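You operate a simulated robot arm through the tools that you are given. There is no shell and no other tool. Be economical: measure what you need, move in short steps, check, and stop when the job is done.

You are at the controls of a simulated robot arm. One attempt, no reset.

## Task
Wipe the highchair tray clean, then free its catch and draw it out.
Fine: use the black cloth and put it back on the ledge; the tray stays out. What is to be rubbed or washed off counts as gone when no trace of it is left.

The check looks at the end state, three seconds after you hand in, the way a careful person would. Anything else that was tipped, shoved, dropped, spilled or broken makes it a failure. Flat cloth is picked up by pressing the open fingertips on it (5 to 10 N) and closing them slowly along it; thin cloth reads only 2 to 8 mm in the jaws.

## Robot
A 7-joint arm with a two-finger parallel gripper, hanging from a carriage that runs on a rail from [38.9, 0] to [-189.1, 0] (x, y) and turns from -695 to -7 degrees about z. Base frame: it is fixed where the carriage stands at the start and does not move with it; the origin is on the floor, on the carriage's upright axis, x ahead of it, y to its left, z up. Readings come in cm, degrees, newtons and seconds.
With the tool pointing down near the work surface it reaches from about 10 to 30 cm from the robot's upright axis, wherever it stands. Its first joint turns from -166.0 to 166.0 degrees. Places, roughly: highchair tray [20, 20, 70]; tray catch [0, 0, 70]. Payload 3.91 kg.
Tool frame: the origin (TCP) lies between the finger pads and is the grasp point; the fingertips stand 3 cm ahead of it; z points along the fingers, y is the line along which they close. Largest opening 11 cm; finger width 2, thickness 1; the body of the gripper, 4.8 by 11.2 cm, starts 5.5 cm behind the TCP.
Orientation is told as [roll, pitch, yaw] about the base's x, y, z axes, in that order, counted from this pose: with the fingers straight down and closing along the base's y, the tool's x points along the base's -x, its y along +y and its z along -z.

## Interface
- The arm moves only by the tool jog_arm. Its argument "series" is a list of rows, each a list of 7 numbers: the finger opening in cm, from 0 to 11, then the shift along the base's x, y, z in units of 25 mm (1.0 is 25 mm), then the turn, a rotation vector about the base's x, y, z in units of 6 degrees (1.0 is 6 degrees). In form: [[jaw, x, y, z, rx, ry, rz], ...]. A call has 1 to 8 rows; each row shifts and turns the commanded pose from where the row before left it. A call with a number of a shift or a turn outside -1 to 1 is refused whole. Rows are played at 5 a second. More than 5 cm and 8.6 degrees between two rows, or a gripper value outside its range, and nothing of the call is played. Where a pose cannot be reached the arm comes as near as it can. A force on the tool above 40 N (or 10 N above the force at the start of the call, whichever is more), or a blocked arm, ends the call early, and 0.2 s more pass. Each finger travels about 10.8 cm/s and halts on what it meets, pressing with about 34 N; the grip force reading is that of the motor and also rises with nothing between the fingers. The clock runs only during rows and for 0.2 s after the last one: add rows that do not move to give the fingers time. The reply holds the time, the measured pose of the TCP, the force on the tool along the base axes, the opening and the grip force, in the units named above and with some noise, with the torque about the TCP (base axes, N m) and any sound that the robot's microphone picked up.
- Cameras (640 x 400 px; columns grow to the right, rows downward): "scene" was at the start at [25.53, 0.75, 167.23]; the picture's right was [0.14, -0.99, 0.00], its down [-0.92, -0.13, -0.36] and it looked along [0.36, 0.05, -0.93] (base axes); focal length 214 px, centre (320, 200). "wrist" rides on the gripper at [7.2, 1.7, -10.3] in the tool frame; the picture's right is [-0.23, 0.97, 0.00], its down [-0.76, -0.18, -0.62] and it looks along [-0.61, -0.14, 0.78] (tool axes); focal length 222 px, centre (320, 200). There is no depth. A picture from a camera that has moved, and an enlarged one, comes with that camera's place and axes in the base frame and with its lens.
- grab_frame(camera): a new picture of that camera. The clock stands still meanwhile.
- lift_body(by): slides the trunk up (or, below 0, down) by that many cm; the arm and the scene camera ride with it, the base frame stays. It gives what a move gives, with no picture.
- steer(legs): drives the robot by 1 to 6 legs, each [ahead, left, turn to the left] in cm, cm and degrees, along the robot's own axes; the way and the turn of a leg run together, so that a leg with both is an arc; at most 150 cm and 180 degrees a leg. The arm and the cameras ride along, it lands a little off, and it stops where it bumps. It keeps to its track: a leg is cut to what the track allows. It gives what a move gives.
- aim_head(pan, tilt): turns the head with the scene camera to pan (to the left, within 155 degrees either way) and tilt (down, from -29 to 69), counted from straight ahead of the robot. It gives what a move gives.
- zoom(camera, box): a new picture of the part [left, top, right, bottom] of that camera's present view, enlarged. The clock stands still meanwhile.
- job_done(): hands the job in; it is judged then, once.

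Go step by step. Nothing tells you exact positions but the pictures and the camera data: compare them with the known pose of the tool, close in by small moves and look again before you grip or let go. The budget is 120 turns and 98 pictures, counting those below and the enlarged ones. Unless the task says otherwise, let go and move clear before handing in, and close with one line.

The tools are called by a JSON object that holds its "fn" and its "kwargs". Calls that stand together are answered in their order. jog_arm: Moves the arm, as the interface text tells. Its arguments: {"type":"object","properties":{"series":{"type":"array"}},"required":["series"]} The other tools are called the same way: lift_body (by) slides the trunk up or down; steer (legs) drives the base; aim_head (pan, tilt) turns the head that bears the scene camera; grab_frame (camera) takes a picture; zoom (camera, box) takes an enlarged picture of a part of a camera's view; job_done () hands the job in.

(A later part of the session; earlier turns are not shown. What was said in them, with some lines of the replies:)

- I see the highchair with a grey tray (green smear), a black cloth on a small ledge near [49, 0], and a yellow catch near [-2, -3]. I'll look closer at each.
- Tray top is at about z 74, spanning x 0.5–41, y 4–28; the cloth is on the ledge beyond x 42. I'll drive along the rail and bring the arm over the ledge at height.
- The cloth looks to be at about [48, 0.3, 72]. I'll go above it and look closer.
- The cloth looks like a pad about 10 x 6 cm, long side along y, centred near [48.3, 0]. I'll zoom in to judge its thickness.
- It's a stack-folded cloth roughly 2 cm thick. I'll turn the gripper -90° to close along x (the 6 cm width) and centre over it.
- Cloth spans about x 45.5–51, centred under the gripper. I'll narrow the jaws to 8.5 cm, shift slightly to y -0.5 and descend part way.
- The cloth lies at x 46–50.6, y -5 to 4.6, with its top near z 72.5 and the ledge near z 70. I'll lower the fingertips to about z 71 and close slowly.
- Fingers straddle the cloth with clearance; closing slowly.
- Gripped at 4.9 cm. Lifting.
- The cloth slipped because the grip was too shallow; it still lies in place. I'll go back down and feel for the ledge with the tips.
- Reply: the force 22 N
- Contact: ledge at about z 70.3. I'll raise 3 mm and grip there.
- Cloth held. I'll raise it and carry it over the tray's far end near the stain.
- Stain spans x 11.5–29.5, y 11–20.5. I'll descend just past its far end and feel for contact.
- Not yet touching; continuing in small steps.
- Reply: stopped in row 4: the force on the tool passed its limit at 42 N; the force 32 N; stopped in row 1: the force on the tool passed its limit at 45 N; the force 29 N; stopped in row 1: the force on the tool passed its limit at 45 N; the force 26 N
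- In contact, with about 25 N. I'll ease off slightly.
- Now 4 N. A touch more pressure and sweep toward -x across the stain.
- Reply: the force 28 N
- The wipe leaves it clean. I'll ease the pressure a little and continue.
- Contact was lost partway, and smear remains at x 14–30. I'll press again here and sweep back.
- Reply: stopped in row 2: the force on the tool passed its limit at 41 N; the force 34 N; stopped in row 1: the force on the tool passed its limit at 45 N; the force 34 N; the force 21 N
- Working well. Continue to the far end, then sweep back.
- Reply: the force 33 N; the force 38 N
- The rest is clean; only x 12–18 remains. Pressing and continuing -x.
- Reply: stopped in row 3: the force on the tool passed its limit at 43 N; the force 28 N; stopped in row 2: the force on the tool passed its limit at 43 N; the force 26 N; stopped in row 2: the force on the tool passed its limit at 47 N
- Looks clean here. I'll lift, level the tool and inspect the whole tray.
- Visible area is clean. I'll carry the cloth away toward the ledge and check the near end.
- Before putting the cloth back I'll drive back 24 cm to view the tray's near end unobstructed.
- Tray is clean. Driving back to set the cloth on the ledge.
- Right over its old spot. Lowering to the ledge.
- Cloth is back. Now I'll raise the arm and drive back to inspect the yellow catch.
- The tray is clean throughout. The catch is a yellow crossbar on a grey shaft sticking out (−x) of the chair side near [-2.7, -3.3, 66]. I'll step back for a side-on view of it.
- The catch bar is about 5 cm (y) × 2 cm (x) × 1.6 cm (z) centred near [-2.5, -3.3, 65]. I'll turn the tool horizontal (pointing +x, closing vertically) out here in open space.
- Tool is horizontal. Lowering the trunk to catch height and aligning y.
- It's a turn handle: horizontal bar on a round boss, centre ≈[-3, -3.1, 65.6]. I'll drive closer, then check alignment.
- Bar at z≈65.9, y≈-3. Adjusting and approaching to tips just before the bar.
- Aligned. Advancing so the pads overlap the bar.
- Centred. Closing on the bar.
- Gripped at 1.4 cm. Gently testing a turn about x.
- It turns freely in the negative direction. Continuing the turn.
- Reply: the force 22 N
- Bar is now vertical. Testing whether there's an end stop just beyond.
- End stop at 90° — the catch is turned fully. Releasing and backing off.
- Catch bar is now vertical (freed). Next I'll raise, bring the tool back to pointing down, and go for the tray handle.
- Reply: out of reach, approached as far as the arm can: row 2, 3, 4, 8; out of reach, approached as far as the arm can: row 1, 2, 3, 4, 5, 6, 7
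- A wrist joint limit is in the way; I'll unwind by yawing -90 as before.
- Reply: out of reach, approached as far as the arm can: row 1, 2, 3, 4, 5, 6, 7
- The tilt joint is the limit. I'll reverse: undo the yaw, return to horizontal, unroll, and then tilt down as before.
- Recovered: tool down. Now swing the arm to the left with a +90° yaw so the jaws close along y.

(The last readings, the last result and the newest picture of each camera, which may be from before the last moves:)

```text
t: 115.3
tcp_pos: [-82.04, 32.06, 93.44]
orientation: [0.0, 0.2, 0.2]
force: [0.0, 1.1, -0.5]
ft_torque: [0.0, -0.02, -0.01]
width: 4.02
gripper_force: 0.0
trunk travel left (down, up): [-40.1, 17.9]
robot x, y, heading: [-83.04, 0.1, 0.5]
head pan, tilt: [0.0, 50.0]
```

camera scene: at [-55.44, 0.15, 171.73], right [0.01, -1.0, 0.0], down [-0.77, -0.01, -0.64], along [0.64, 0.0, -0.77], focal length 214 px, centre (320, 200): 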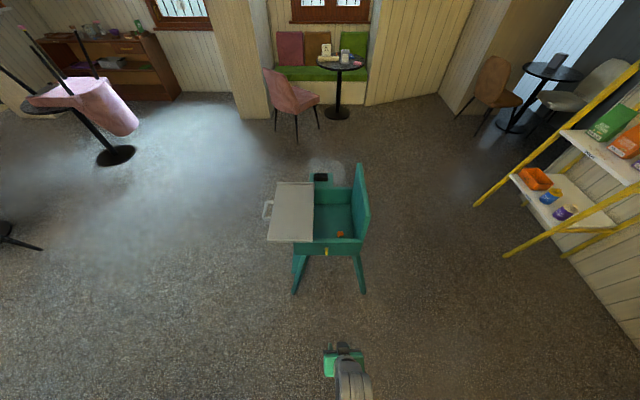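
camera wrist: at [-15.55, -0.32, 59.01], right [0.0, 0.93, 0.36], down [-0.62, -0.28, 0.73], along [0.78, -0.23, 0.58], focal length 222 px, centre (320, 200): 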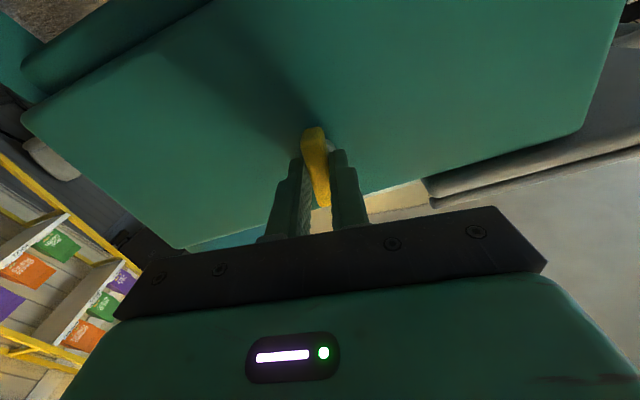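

{"fn": "steer", "kwargs": {"legs": [[93, 0, 0]]}}

{"fn": "aim_head", "kwargs": {"pan": 60, "tilt": 65}}

{"fn": "grab_frame", "kwargs": {"camera": "wrist"}}

{"fn": "grab_frame", "kwargs": {"camera": "scene"}}

```text
t: 120.3
tcp_pos: [12.55, 32.07, 93.51]
orientation: [0.0, 0.1, 0.5]
force: [0.3, -0.2, 0.1]
ft_torque: [0.01, 0.04, -0.03]
width: 3.99
gripper_force: 0.1
trunk travel left (down, up): [-40.1, 17.9]
robot x, y, heading: [11.54, -0.09, 0.5]
head pan, tilt: [0.0, 50.0]
```

```text
t: 121.6
tcp_pos: [12.61, 32.1, 93.36]
orientation: [0.0, 0.3, 0.4]
force: [0.7, 0.7, -0.2]
ft_torque: [0.0, 0.0, -0.03]
width: 3.97
gripper_force: 0.0
trunk travel left (down, up): [-40.1, 17.9]
robot x, y, heading: [11.39, -0.0, 0.8]
head pan, tilt: [60.0, 65.0]
```

```text
40 pictures are left
camera wrist: at [5.48, 33.72, 103.81], right [0.22, 0.98, 0.0], down [0.77, -0.17, 0.62], along [0.6, -0.14, -0.78], focal length 222 px, centre (320, 200)
```

wrist: 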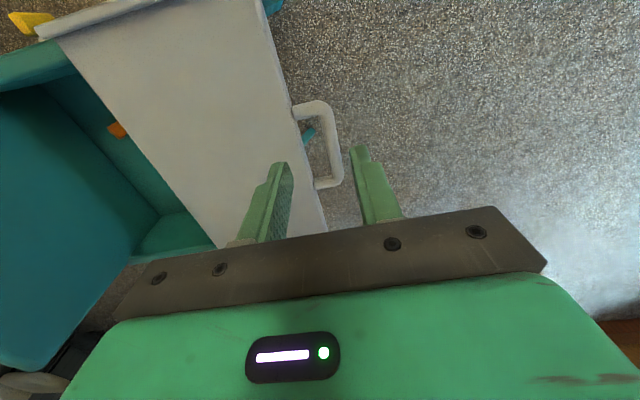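

```text
39 pictures are left
camera scene: at [34.5, 5.52, 169.91], right [0.87, -0.49, 0.0], down [-0.44, -0.79, -0.42], along [0.21, 0.37, -0.91], focal length 214 px, centre (320, 200)
```

scene: 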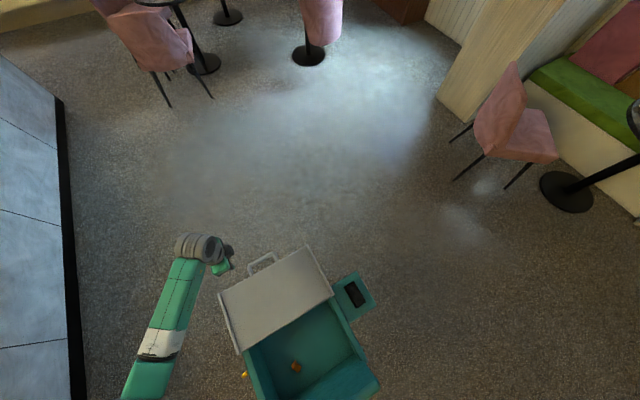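

Handle's outer bar is near [20, 32.2, ~73]. Moving above it and lowering partway.

{"fn": "jog_arm", "kwargs": {"series": [[4, 0.75, 0, -0.5, 0, 0, 0], [4, 0.75, 0, -0.5, 0, 0, 0], [4, 0.75, 0, -0.5, 0, 0, 0], [4, 0.75, 0, -0.5, 0, 0, 0], [4, 0, 0, -0.8, 0, 0, 0], [4, 0, 0, -0.8, 0, 0, 0], [4, 0, 0, 0, 0, 0, 0]]}}

{"fn": "grab_frame", "kwargs": {"camera": "wrist"}}

{"fn": "zoom", "kwargs": {"camera": "scene", "box": [190, 220, 350, 320]}}

```text
t: 123.2
tcp_pos: [20.01, 32.22, 84.51]
orientation: [0.0, 0.2, 0.4]
force: [-0.6, 0.2, 1.0]
ft_torque: [0.0, -0.01, 0.01]
width: 4.01
gripper_force: 0.0
trunk travel left (down, up): [-40.1, 17.9]
robot x, y, heading: [11.6, -0.19, 0.9]
head pan, tilt: [60.0, 65.0]
```

```text
38 pictures are left
camera wrist: at [12.93, 33.75, 94.77], right [0.22, 0.98, 0.0], down [0.76, -0.17, 0.62], along [0.61, -0.14, -0.78], focal length 222 px, centre (320, 200)
```

wrist: 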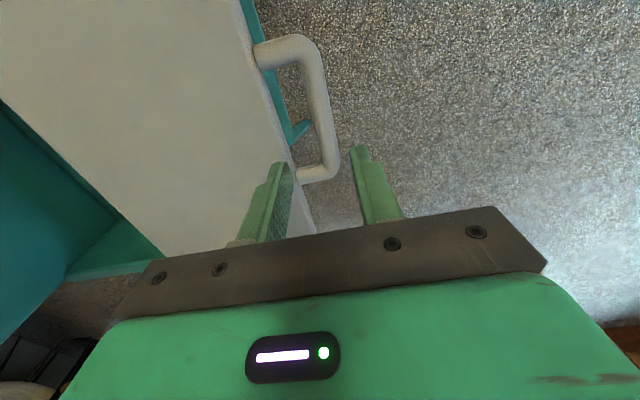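

```text
4.00 times, centred on (270, 270) of scene
camera zoom: at [34.5, 5.52, 169.91], right [0.87, -0.49, 0.0], down [-0.44, -0.79, -0.42], along [0.21, 0.37, -0.91], focal length 858 px, centre (520, -80)
```

zoom: 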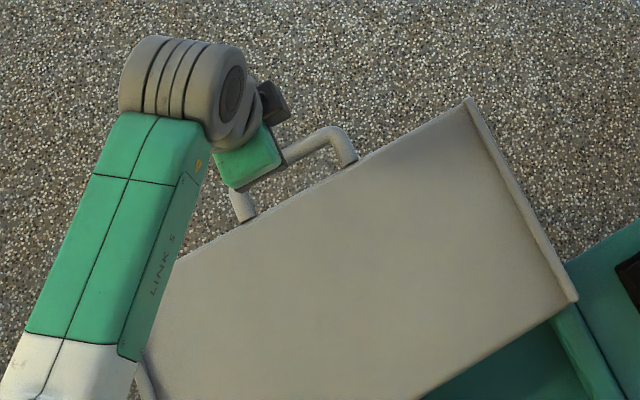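

{"fn": "jog_arm", "kwargs": {"series": [[4, 0, 0, -1, 0, 0, 0], [4, 0, 0, -1, 0, 0, 0], [4, 0, 0, -0.6, 0, 0, 0], [4, 0, 0, 0, 0, 0, 0]]}}

{"fn": "grab_frame", "kwargs": {"camera": "wrist"}}

```text
t: 124.2
tcp_pos: [20.06, 32.04, 78.06]
orientation: [0.1, 0.3, 0.4]
force: [0.0, 0.3, 0.4]
ft_torque: [0.01, -0.02, 0.01]
width: 4.0
gripper_force: 0.0
trunk travel left (down, up): [-40.1, 17.9]
robot x, y, heading: [11.53, -0.15, 0.9]
head pan, tilt: [60.0, 65.0]
```

```text
36 pictures are left
camera wrist: at [12.93, 33.7, 88.33], right [0.22, 0.98, 0.0], down [0.77, -0.17, 0.62], along [0.61, -0.14, -0.78], focal length 222 px, centre (320, 200)
```

wrist: 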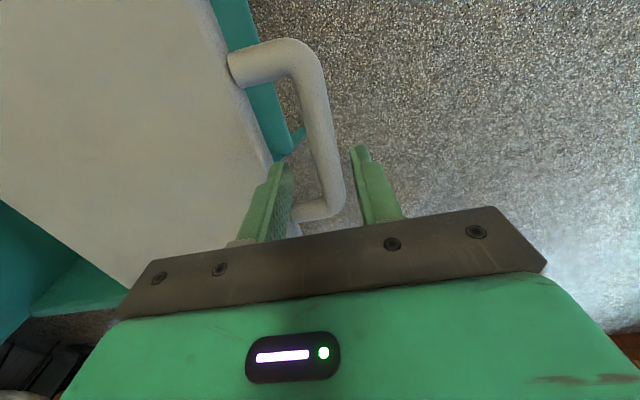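

Bar lies centred between the jaws in y. Lowering further.

{"fn": "jog_arm", "kwargs": {"series": [[4, 0, 0, -0.6, 0, 0, 0], [4, 0, 0, -0.6, 0, 0, 0], [4, 0, 0, -0.4, 0, 0, 0], [4, 0, 0, 0, 0, 0, 0]]}}

{"fn": "grab_frame", "kwargs": {"camera": "wrist"}}

{"fn": "aim_head", "kwargs": {"pan": 110, "tilt": 60}}

{"fn": "grab_frame", "kwargs": {"camera": "scene"}}

```text
t: 125.2
tcp_pos: [20.07, 32.12, 73.89]
orientation: [0.0, 0.1, 0.4]
force: [0.1, 1.0, 0.2]
ft_torque: [0.0, 0.02, 0.04]
width: 3.99
gripper_force: 0.1
trunk travel left (down, up): [-40.1, 17.9]
robot x, y, heading: [11.3, 0.16, 0.8]
head pan, tilt: [60.0, 65.0]
```

```text
35 pictures are left
camera wrist: at [12.98, 33.71, 84.3], right [0.22, 0.98, 0.0], down [0.77, -0.17, 0.62], along [0.6, -0.14, -0.78], focal length 222 px, centre (320, 200)
```

wrist: 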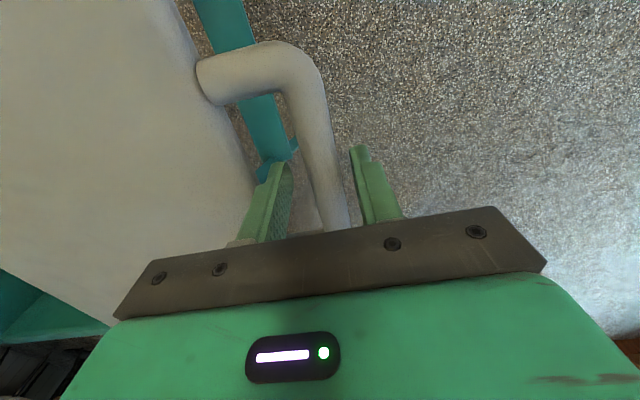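

```text
t: 126.3
tcp_pos: [20.13, 32.15, 74.06]
orientation: [0.1, 0.2, 0.4]
force: [0.6, -0.2, -0.2]
ft_torque: [0.01, 0.02, -0.01]
width: 4.0
gripper_force: 0.1
trunk travel left (down, up): [-40.1, 17.9]
robot x, y, heading: [11.63, -0.11, 0.7]
head pan, tilt: [110.0, 60.0]
```

```text
34 pictures are left
camera scene: at [29.17, 6.46, 170.47], right [0.94, 0.35, 0.0], down [0.31, -0.81, -0.5], along [-0.18, 0.47, -0.87], focal length 214 px, centre (320, 200)
```

scene: 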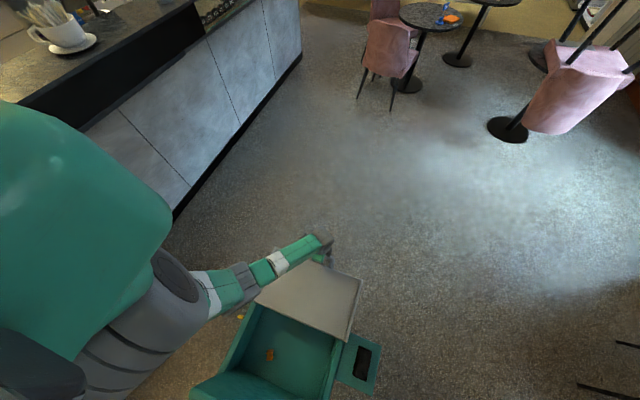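

Good clearance. Lower a bit more and close on the bar.

{"fn": "jog_arm", "kwargs": {"series": [[4, 0, 0, -0.4, 0, 0, 0], [4, 0, 0, -0.4, 0, 0, 0], [4, 0, 0, 0, 0, 0, 0], [3, 0, 0, 0, 0, 0, 0], [2, 0, 0, 0, 0, 0, 0], [1, 0, 0, 0, 0, 0, 0], [0, 0, 0, 0, 0, 0, 0], [0, 0, 0, 0, 0, 0, 0]]}}

{"fn": "grab_frame", "kwargs": {"camera": "wrist"}}

```text
t: 128.1
tcp_pos: [19.99, 32.24, 71.94]
orientation: [-0.1, 0.2, 0.4]
force: [-0.1, 0.6, 1.6]
ft_torque: [-0.02, -0.09, -0.41]
width: 1.94
gripper_force: 45.6
trunk travel left (down, up): [-40.1, 17.9]
robot x, y, heading: [11.53, 0.04, 0.6]
head pan, tilt: [110.0, 60.0]
```

```text
33 pictures are left
camera wrist: at [12.97, 33.82, 82.32], right [0.22, 0.98, 0.0], down [0.77, -0.17, 0.62], along [0.6, -0.14, -0.78], focal length 222 px, centre (320, 200)
```

wrist: 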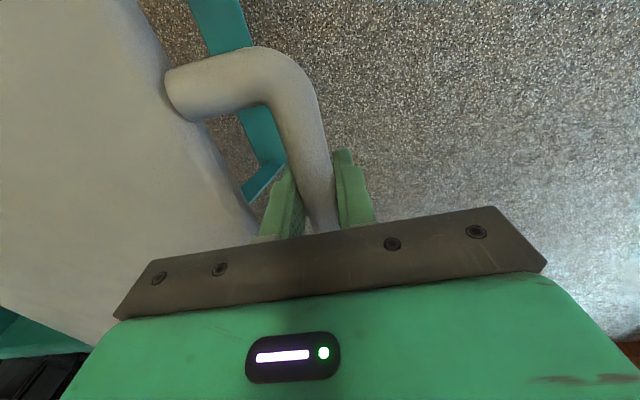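

Handle gripped. Pulling gently along +y.

{"fn": "jog_arm", "kwargs": {"series": [[0, 0, 0.2, 0, 0, 0, 0], [0, 0, 0.3, 0, 0, 0, 0], [0, 0, 0.3, 0, 0, 0, 0], [0, 0, 0.3, 0, 0, 0, 0], [0, 0, 0, 0, 0, 0, 0]]}}

{"fn": "zoom", "kwargs": {"camera": "scene", "box": [180, 220, 420, 370]}}

```text
t: 129.3
tcp_pos: [20.09, 35.15, 72.0]
orientation: [0.1, 0.2, 0.4]
force: [1.1, -1.1, 26.4]
ft_torque: [0.06, 0.53, -0.46]
width: 1.95
gripper_force: 45.5
trunk travel left (down, up): [-40.1, 17.9]
robot x, y, heading: [11.74, 0.03, 0.5]
head pan, tilt: [110.0, 60.0]
```

```text
2.67 times, centred on (300, 295) of scene
camera zoom: at [29.18, 6.51, 170.5], right [0.94, 0.35, 0.0], down [0.31, -0.81, -0.5], along [-0.18, 0.47, -0.87], focal length 572 px, centre (373, -53)
```

zoom: 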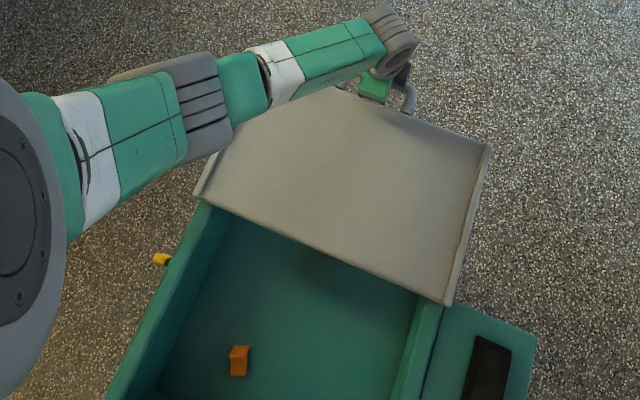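

It slides easily. Relieving some vertical load, then continuing.

{"fn": "jog_arm", "kwargs": {"series": [[0, 0, 0.3, 0.03, 0, 0, 0], [0, 0, 0.3, 0, 0, 0, 0], [0, 0, 0.3, 0, 0, 0, 0], [0, 0, 0.3, 0, 0, 0, 0], [0, 0, 0, 0, 0, 0, 0]]}}

{"fn": "jog_arm", "kwargs": {"series": [[0, 0, 0.3, 0, 0, 0, 0], [0, 0, 0.3, 0, 0, 0, 0], [0, 0, 0.3, 0, 0, 0, 0], [0, 0, 0.3, 0, 0, 0, 0], [0, 0, 0, 0, 0, 0, 0]]}}

```text
t: 130.5
tcp_pos: [20.02, 37.87, 71.88]
orientation: [0.1, 0.4, 0.5]
force: [-2.3, 1.1, 4.5]
ft_torque: [-0.1, 0.17, -0.28]
width: 1.97
gripper_force: 44.7
trunk travel left (down, up): [-40.1, 17.9]
robot x, y, heading: [11.84, 0.24, 0.7]
head pan, tilt: [110.0, 60.0]
```

```text
t: 131.7
tcp_pos: [20.08, 40.62, 71.98]
orientation: [0.0, 0.3, 0.3]
force: [0.0, 1.4, -19.4]
ft_torque: [-0.08, 0.2, -0.33]
width: 1.93
gripper_force: 44.8
trunk travel left (down, up): [-40.1, 17.9]
robot x, y, heading: [11.41, 0.28, 0.8]
head pan, tilt: [110.0, 60.0]
```

{"fn": "jog_arm", "kwargs": {"series": [[0, 0, 0.3, -0.03, 0, 0, 0], [0, 0, 0.3, 0, 0, 0, 0], [0, 0, 0.3, 0, 0, 0, 0], [0, 0, 0.3, 0, 0, 0, 0], [0, 0, 0, 0, 0, 0, 0]]}}

{"fn": "grab_frame", "kwargs": {"camera": "scene"}}

```text
t: 132.9
tcp_pos: [20.03, 42.51, 71.94]
orientation: [0.0, 0.2, 0.4]
force: [2.9, 0.2, -27.5]
ft_torque: [-0.05, -0.03, -0.33]
width: 1.96
gripper_force: 45.0
out of reach, approached as far as the arm can: row 3, 4
trunk travel left (down, up): [-40.1, 17.9]
robot x, y, heading: [11.4, 0.2, 0.4]
head pan, tilt: [110.0, 60.0]
```

```text
31 pictures are left
camera scene: at [29.18, 6.39, 170.43], right [0.94, 0.35, 0.0], down [0.31, -0.81, -0.5], along [-0.18, 0.47, -0.87], focal length 214 px, centre (320, 200)
```

scene: 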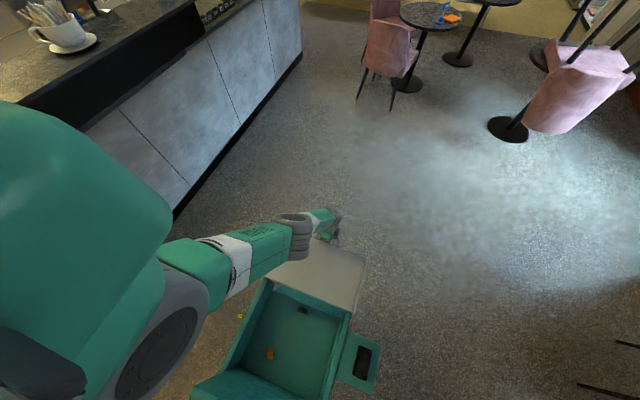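

The arm runs out of reach at this height after 10 cm. I'll release, raise, lower the trunk for reach and re-grip.

{"fn": "jog_arm", "kwargs": {"series": [[0, 0, 0, -0.03, 0, 0, 0], [0, 0, 0, 0, 0, 0, 0], [3, 0, 0, 0, 0, 0, 0], [4, 0, 0, 0, 0, 0, 0], [4, 0, 0, 0, 0, 0, 0]]}}

{"fn": "jog_arm", "kwargs": {"series": [[4, 0, 0, 1, 0, 0, 0], [4, 0, 0, 1, 0, 0, 0], [4, 0, 0, 1, 0, 0, 0], [4, 0, 0, 1, 0, 0, 0], [4, 0, 0, 1, 0, 0, 0], [4, 0, 0, 1, 0, 0, 0], [4, 0, 0, 1, 0, 0, 0], [4, 0, 0, 0, 0, 0, 0]]}}

{"fn": "lift_body", "kwargs": {"by": -15}}

{"fn": "grab_frame", "kwargs": {"camera": "wrist"}}

{"fn": "grab_frame", "kwargs": {"camera": "scene"}}

```text
t: 134.1
tcp_pos: [19.98, 42.69, 72.06]
orientation: [0.1, 0.2, 0.4]
force: [-0.2, 0.2, 0.3]
ft_torque: [-0.01, 0.0, 0.03]
width: 4.02
gripper_force: 0.1
trunk travel left (down, up): [-40.1, 17.9]
robot x, y, heading: [11.53, 0.09, 0.6]
head pan, tilt: [110.0, 60.0]
```

```text
t: 135.9
tcp_pos: [19.91, 42.77, 89.57]
orientation: [0.0, 0.3, 0.3]
force: [-0.2, 0.6, 0.4]
ft_torque: [-0.04, -0.02, 0.01]
width: 4.02
gripper_force: 0.0
trunk travel left (down, up): [-40.1, 17.9]
robot x, y, heading: [11.52, 0.12, 1.0]
head pan, tilt: [110.0, 60.0]
```

```text
t: 137.7
tcp_pos: [19.86, 42.86, 74.57]
orientation: [0.1, 0.2, 0.4]
force: [0.1, 0.4, -0.6]
ft_torque: [-0.02, 0.03, -0.01]
width: 4.02
gripper_force: 0.0
trunk travel left (down, up): [-25.1, 32.9]
robot x, y, heading: [11.62, 0.08, 0.6]
head pan, tilt: [110.0, 60.0]
```

```text
30 pictures are left
camera wrist: at [12.79, 44.36, 84.83], right [0.22, 0.98, 0.0], down [0.77, -0.17, 0.62], along [0.6, -0.14, -0.78], focal length 222 px, centre (320, 200)
```

wrist: 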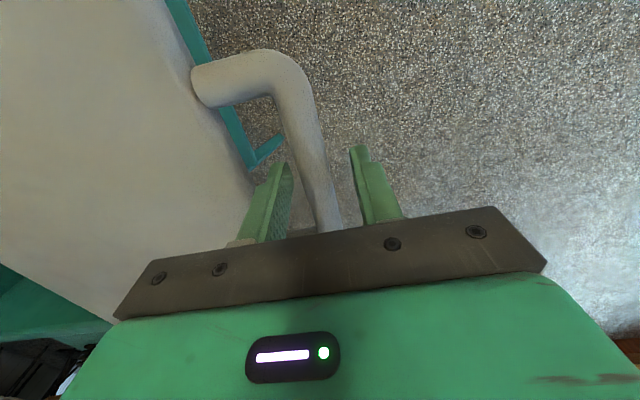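

```text
29 pictures are left
camera scene: at [29.17, 6.47, 155.47], right [0.94, 0.35, 0.0], down [0.31, -0.81, -0.5], along [-0.18, 0.47, -0.87], focal length 214 px, centre (320, 200)
```

scene: 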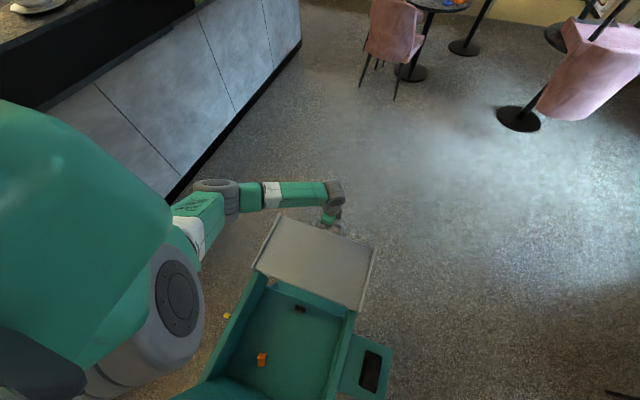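

{"fn": "jog_arm", "kwargs": {"series": [[4, 0, -0.06, -0.5, 0, 0, 0], [4, 0, 0, -0.5, 0, 0, 0], [4, 0, 0, 0, 0, 0, 0], [3, 0, 0, 0, 0, 0, 0], [2, 0, 0, 0, 0, 0, 0], [1, 0, 0, 0, 0, 0, 0], [0, 0, 0, 0, 0, 0, 0], [0, 0, 0, 0, 0, 0, 0]]}}

{"fn": "jog_arm", "kwargs": {"series": [[0, 0, 0.2, 0, 0, 0, 0], [0, 0, 0.3, 0, 0, 0, 0], [0, 0, 0.3, 0, 0, 0, 0], [0, 0, 0, 0, 0, 0, 0]]}}

```text
t: 139.5
tcp_pos: [19.98, 42.5, 71.89]
orientation: [0.0, 0.2, 0.3]
force: [-0.7, -0.2, -3.3]
ft_torque: [0.04, 0.05, -0.38]
width: 1.92
gripper_force: 44.5
trunk travel left (down, up): [-25.1, 32.9]
robot x, y, heading: [11.38, 0.03, 0.9]
head pan, tilt: [110.0, 60.0]
```

```text
t: 140.5
tcp_pos: [19.88, 44.57, 72.04]
orientation: [0.0, 0.2, 0.4]
force: [-1.4, -1.4, 6.7]
ft_torque: [-0.01, 0.33, -0.35]
width: 1.96
gripper_force: 44.6
trunk travel left (down, up): [-25.1, 32.9]
robot x, y, heading: [11.42, 0.12, 0.7]
head pan, tilt: [110.0, 60.0]
```

{"fn": "jog_arm", "kwargs": {"series": [[0, 0, 0.3, 0, 0, 0, 0], [0, 0, 0.3, 0, 0, 0, 0], [0, 0, 0.3, 0, 0, 0, 0], [0, 0, 0.3, 0, 0, 0, 0], [0, 0, 0, 0, 0, 0, 0]]}}

{"fn": "zoom", "kwargs": {"camera": "scene", "box": [200, 190, 420, 328]}}

```text
t: 141.1
tcp_pos: [19.93, 45.13, 72.03]
orientation: [-0.5, 0.1, 0.2]
force: [-4.2, -19.6, 25.2]
ft_torque: [-0.04, 0.06, -0.23]
width: 1.95
gripper_force: 44.8
trunk travel left (down, up): [-25.1, 32.9]
robot x, y, heading: [11.42, 0.21, 0.6]
head pan, tilt: [110.0, 60.0]
stopped in row 2: the force on the tool passed its limit at 46 N (the readings are from after the stop); the commanded pose is now the measured one
```

```text
2.90 times, centred on (310, 259) of scene
camera zoom: at [29.12, 6.32, 155.48], right [0.94, 0.35, 0.0], down [0.31, -0.81, -0.5], along [-0.18, 0.47, -0.87], focal length 622 px, centre (349, 29)
```

zoom: 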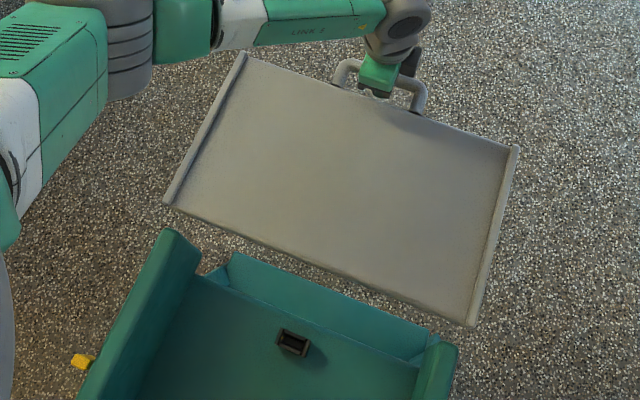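

A stop is felt at about 13 cm of travel. I'll relieve the vertical load and test once more gently to make sure it's not just jamming.

{"fn": "jog_arm", "kwargs": {"series": [[0, 0, -0.02, 0.025, 0, 0, 0], [0, 0, 0, 0, 0, 0, 0], [0, 0, 0, 0, 0, 0, 0]]}}

{"fn": "jog_arm", "kwargs": {"series": [[0, 0, 0.03, 0, 0, 0, 0], [0, 0, 0.03, 0, 0, 0, 0], [0, 0, 0, 0, 0, 0, 0]]}}

```text
t: 141.8
tcp_pos: [19.83, 45.15, 71.93]
orientation: [-0.3, 0.2, 0.4]
force: [-2.0, -13.9, 8.4]
ft_torque: [0.08, 0.22, -0.34]
width: 1.97
gripper_force: 45.3
trunk travel left (down, up): [-25.1, 32.9]
robot x, y, heading: [11.63, 0.12, 0.5]
head pan, tilt: [110.0, 60.0]
```

```text
t: 142.7
tcp_pos: [19.86, 45.23, 71.92]
orientation: [-0.5, 0.2, 0.5]
force: [-3.1, -27.2, 27.1]
ft_torque: [0.08, 0.39, -0.37]
width: 1.96
gripper_force: 44.9
trunk travel left (down, up): [-25.1, 32.9]
robot x, y, heading: [11.74, -0.09, 0.6]
head pan, tilt: [110.0, 60.0]
```

Firm end stop; the tray is fully drawn out. Relieve, release and rise clear.

{"fn": "jog_arm", "kwargs": {"series": [[0, 0, -0.04, 0.02, 0, 0, 0], [0, 0, 0, 0, 0, 0, 0], [2.6, 0, 0, 0, 0, 0, 0], [4, 0, 0, 0, 0, 0, 0], [4, 0, 0, 0, 0, 0, 0], [4, 0, 0, 0.5, 0, 0, 0], [4, 0, 0, 1, 0, 0, 0], [4, 0, 0, 1, 0, 0, 0]]}}

{"fn": "jog_arm", "kwargs": {"series": [[4, 0, 0, 1, 0, 0, 0], [4, 0, 0, 1, 0, 0, 0], [4, 0, 0, 1, 0, 0, 0], [4, 0, 0, 1, 0, 0, 0], [4, 0, 0, 0, 0, 0, 0]]}}

{"fn": "grab_frame", "kwargs": {"camera": "scene"}}

{"fn": "zoom", "kwargs": {"camera": "scene", "box": [180, 200, 420, 350]}}

```text
t: 144.4
tcp_pos: [20.1, 45.57, 78.26]
orientation: [-0.2, 0.2, 0.3]
force: [0.2, 0.5, -0.2]
ft_torque: [0.01, 0.0, -0.01]
width: 4.01
gripper_force: 0.0
trunk travel left (down, up): [-25.1, 32.9]
robot x, y, heading: [11.35, -0.05, 0.7]
head pan, tilt: [110.0, 60.0]
```

```text
t: 145.7
tcp_pos: [19.9, 45.71, 88.49]
orientation: [-0.2, 0.1, 0.4]
force: [0.6, 0.7, -0.1]
ft_torque: [-0.02, 0.02, 0.02]
width: 4.0
gripper_force: 0.0
trunk travel left (down, up): [-25.1, 32.9]
robot x, y, heading: [11.27, 0.42, 0.8]
head pan, tilt: [110.0, 60.0]
```

```text
27 pictures are left
camera scene: at [29.16, 6.47, 155.47], right [0.94, 0.35, 0.0], down [0.31, -0.81, -0.5], along [-0.18, 0.47, -0.87], focal length 214 px, centre (320, 200)
```

scene: 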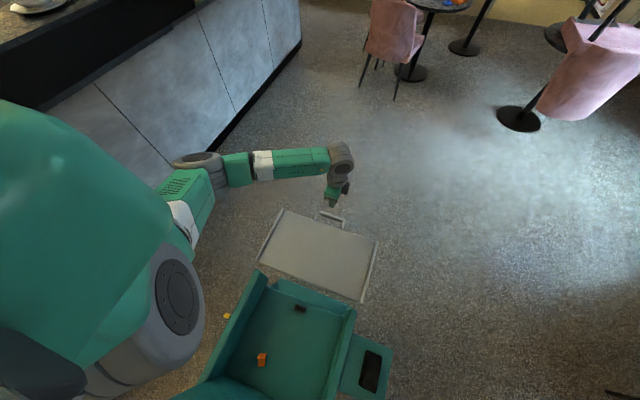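

```text
2.67 times, centred on (300, 275) of scene
camera zoom: at [29.16, 6.47, 155.47], right [0.94, 0.35, 0.0], down [0.31, -0.81, -0.5], along [-0.18, 0.47, -0.87], focal length 572 px, centre (373, 0)
```

zoom: 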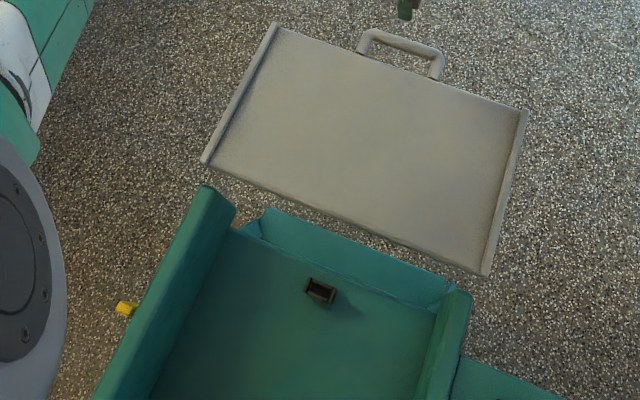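

Tray stays out. One close look for any remaining trace of the smear and the state of the cloth.

{"fn": "zoom", "kwargs": {"camera": "scene", "box": [250, 205, 386, 305]}}

{"fn": "zoom", "kwargs": {"camera": "scene", "box": [210, 300, 400, 400]}}

```text
4.00 times, centred on (318, 255) of scene
camera zoom: at [29.16, 6.47, 155.47], right [0.94, 0.35, 0.0], down [0.31, -0.81, -0.5], along [-0.18, 0.47, -0.87], focal length 858 px, centre (328, -20)
```

zoom: 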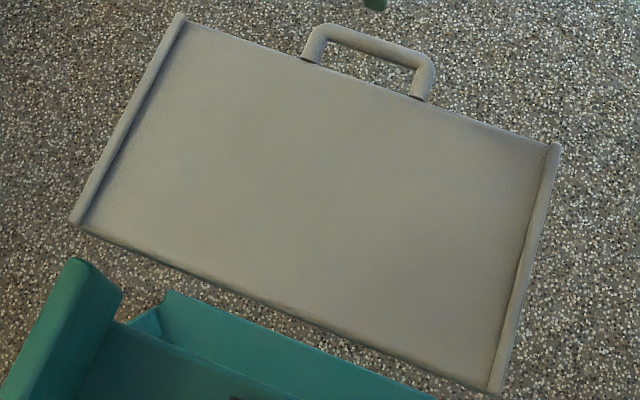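

```text
3.37 times, centred on (305, 350) of scene
camera zoom: at [29.16, 6.47, 155.47], right [0.94, 0.35, 0.0], down [0.31, -0.81, -0.5], along [-0.18, 0.47, -0.87], focal length 722 px, centre (370, -305)
```

zoom: 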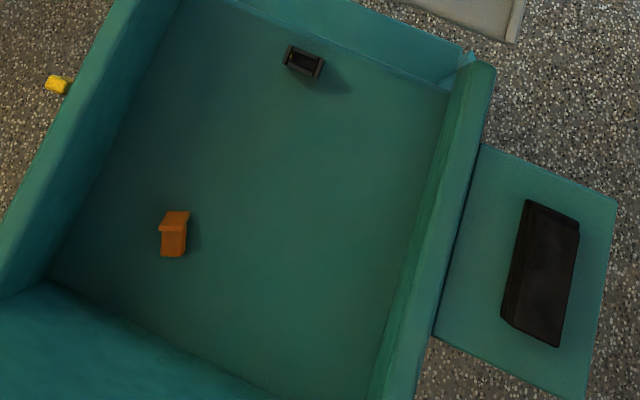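

{"fn": "jog_arm", "kwargs": {"series": [[4, -1, -0.5, 0, 0, 0, 0], [4, -1, -0.5, 0, 0, 0, 0], [4, -1, -0.5, 0, 0, 0, 0], [4, -1, -0.5, 0, 0, 0, 0], [4, 0, 0, 0, 0, 0, 0]]}}

{"fn": "zoom", "kwargs": {"camera": "wrist", "box": [80, 0, 400, 200]}}

```text
t: 146.8
tcp_pos: [9.96, 40.68, 88.47]
orientation: [-0.1, 0.2, 0.4]
force: [0.6, 0.4, 0.2]
ft_torque: [0.01, -0.04, -0.02]
width: 4.01
gripper_force: 0.0
trunk travel left (down, up): [-25.1, 32.9]
robot x, y, heading: [11.19, -0.08, 0.5]
head pan, tilt: [110.0, 60.0]
```

```text
2.00 times, centred on (240, 100) of wrist
camera zoom: at [2.9, 42.21, 98.78], right [0.22, 0.98, 0.0], down [0.76, -0.17, 0.62], along [0.6, -0.14, -0.78], focal length 444 px, centre (480, 400)
```

zoom: 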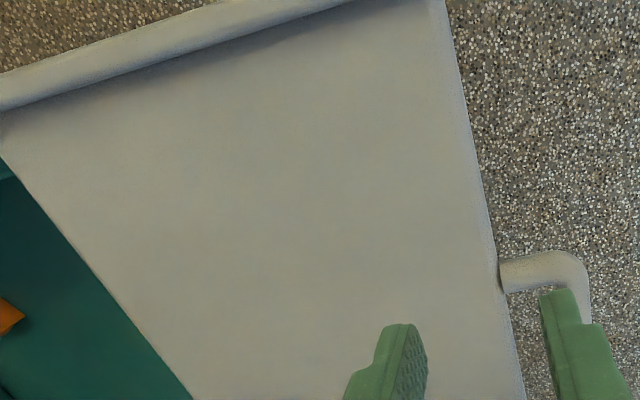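

The tray looks spotless, the cloth is on its ledge, the catch is turned and the tray is out against its stop. The arm is clear, so I'm handing in.

{"fn": "job_done", "kwargs": {}}

```text
The job is handed in.
```

I wiped the tray clean, put the black cloth back on its ledge, turned the catch a quarter turn to its stop, and drew the tray out about 13 cm to its end stop, where it stays.
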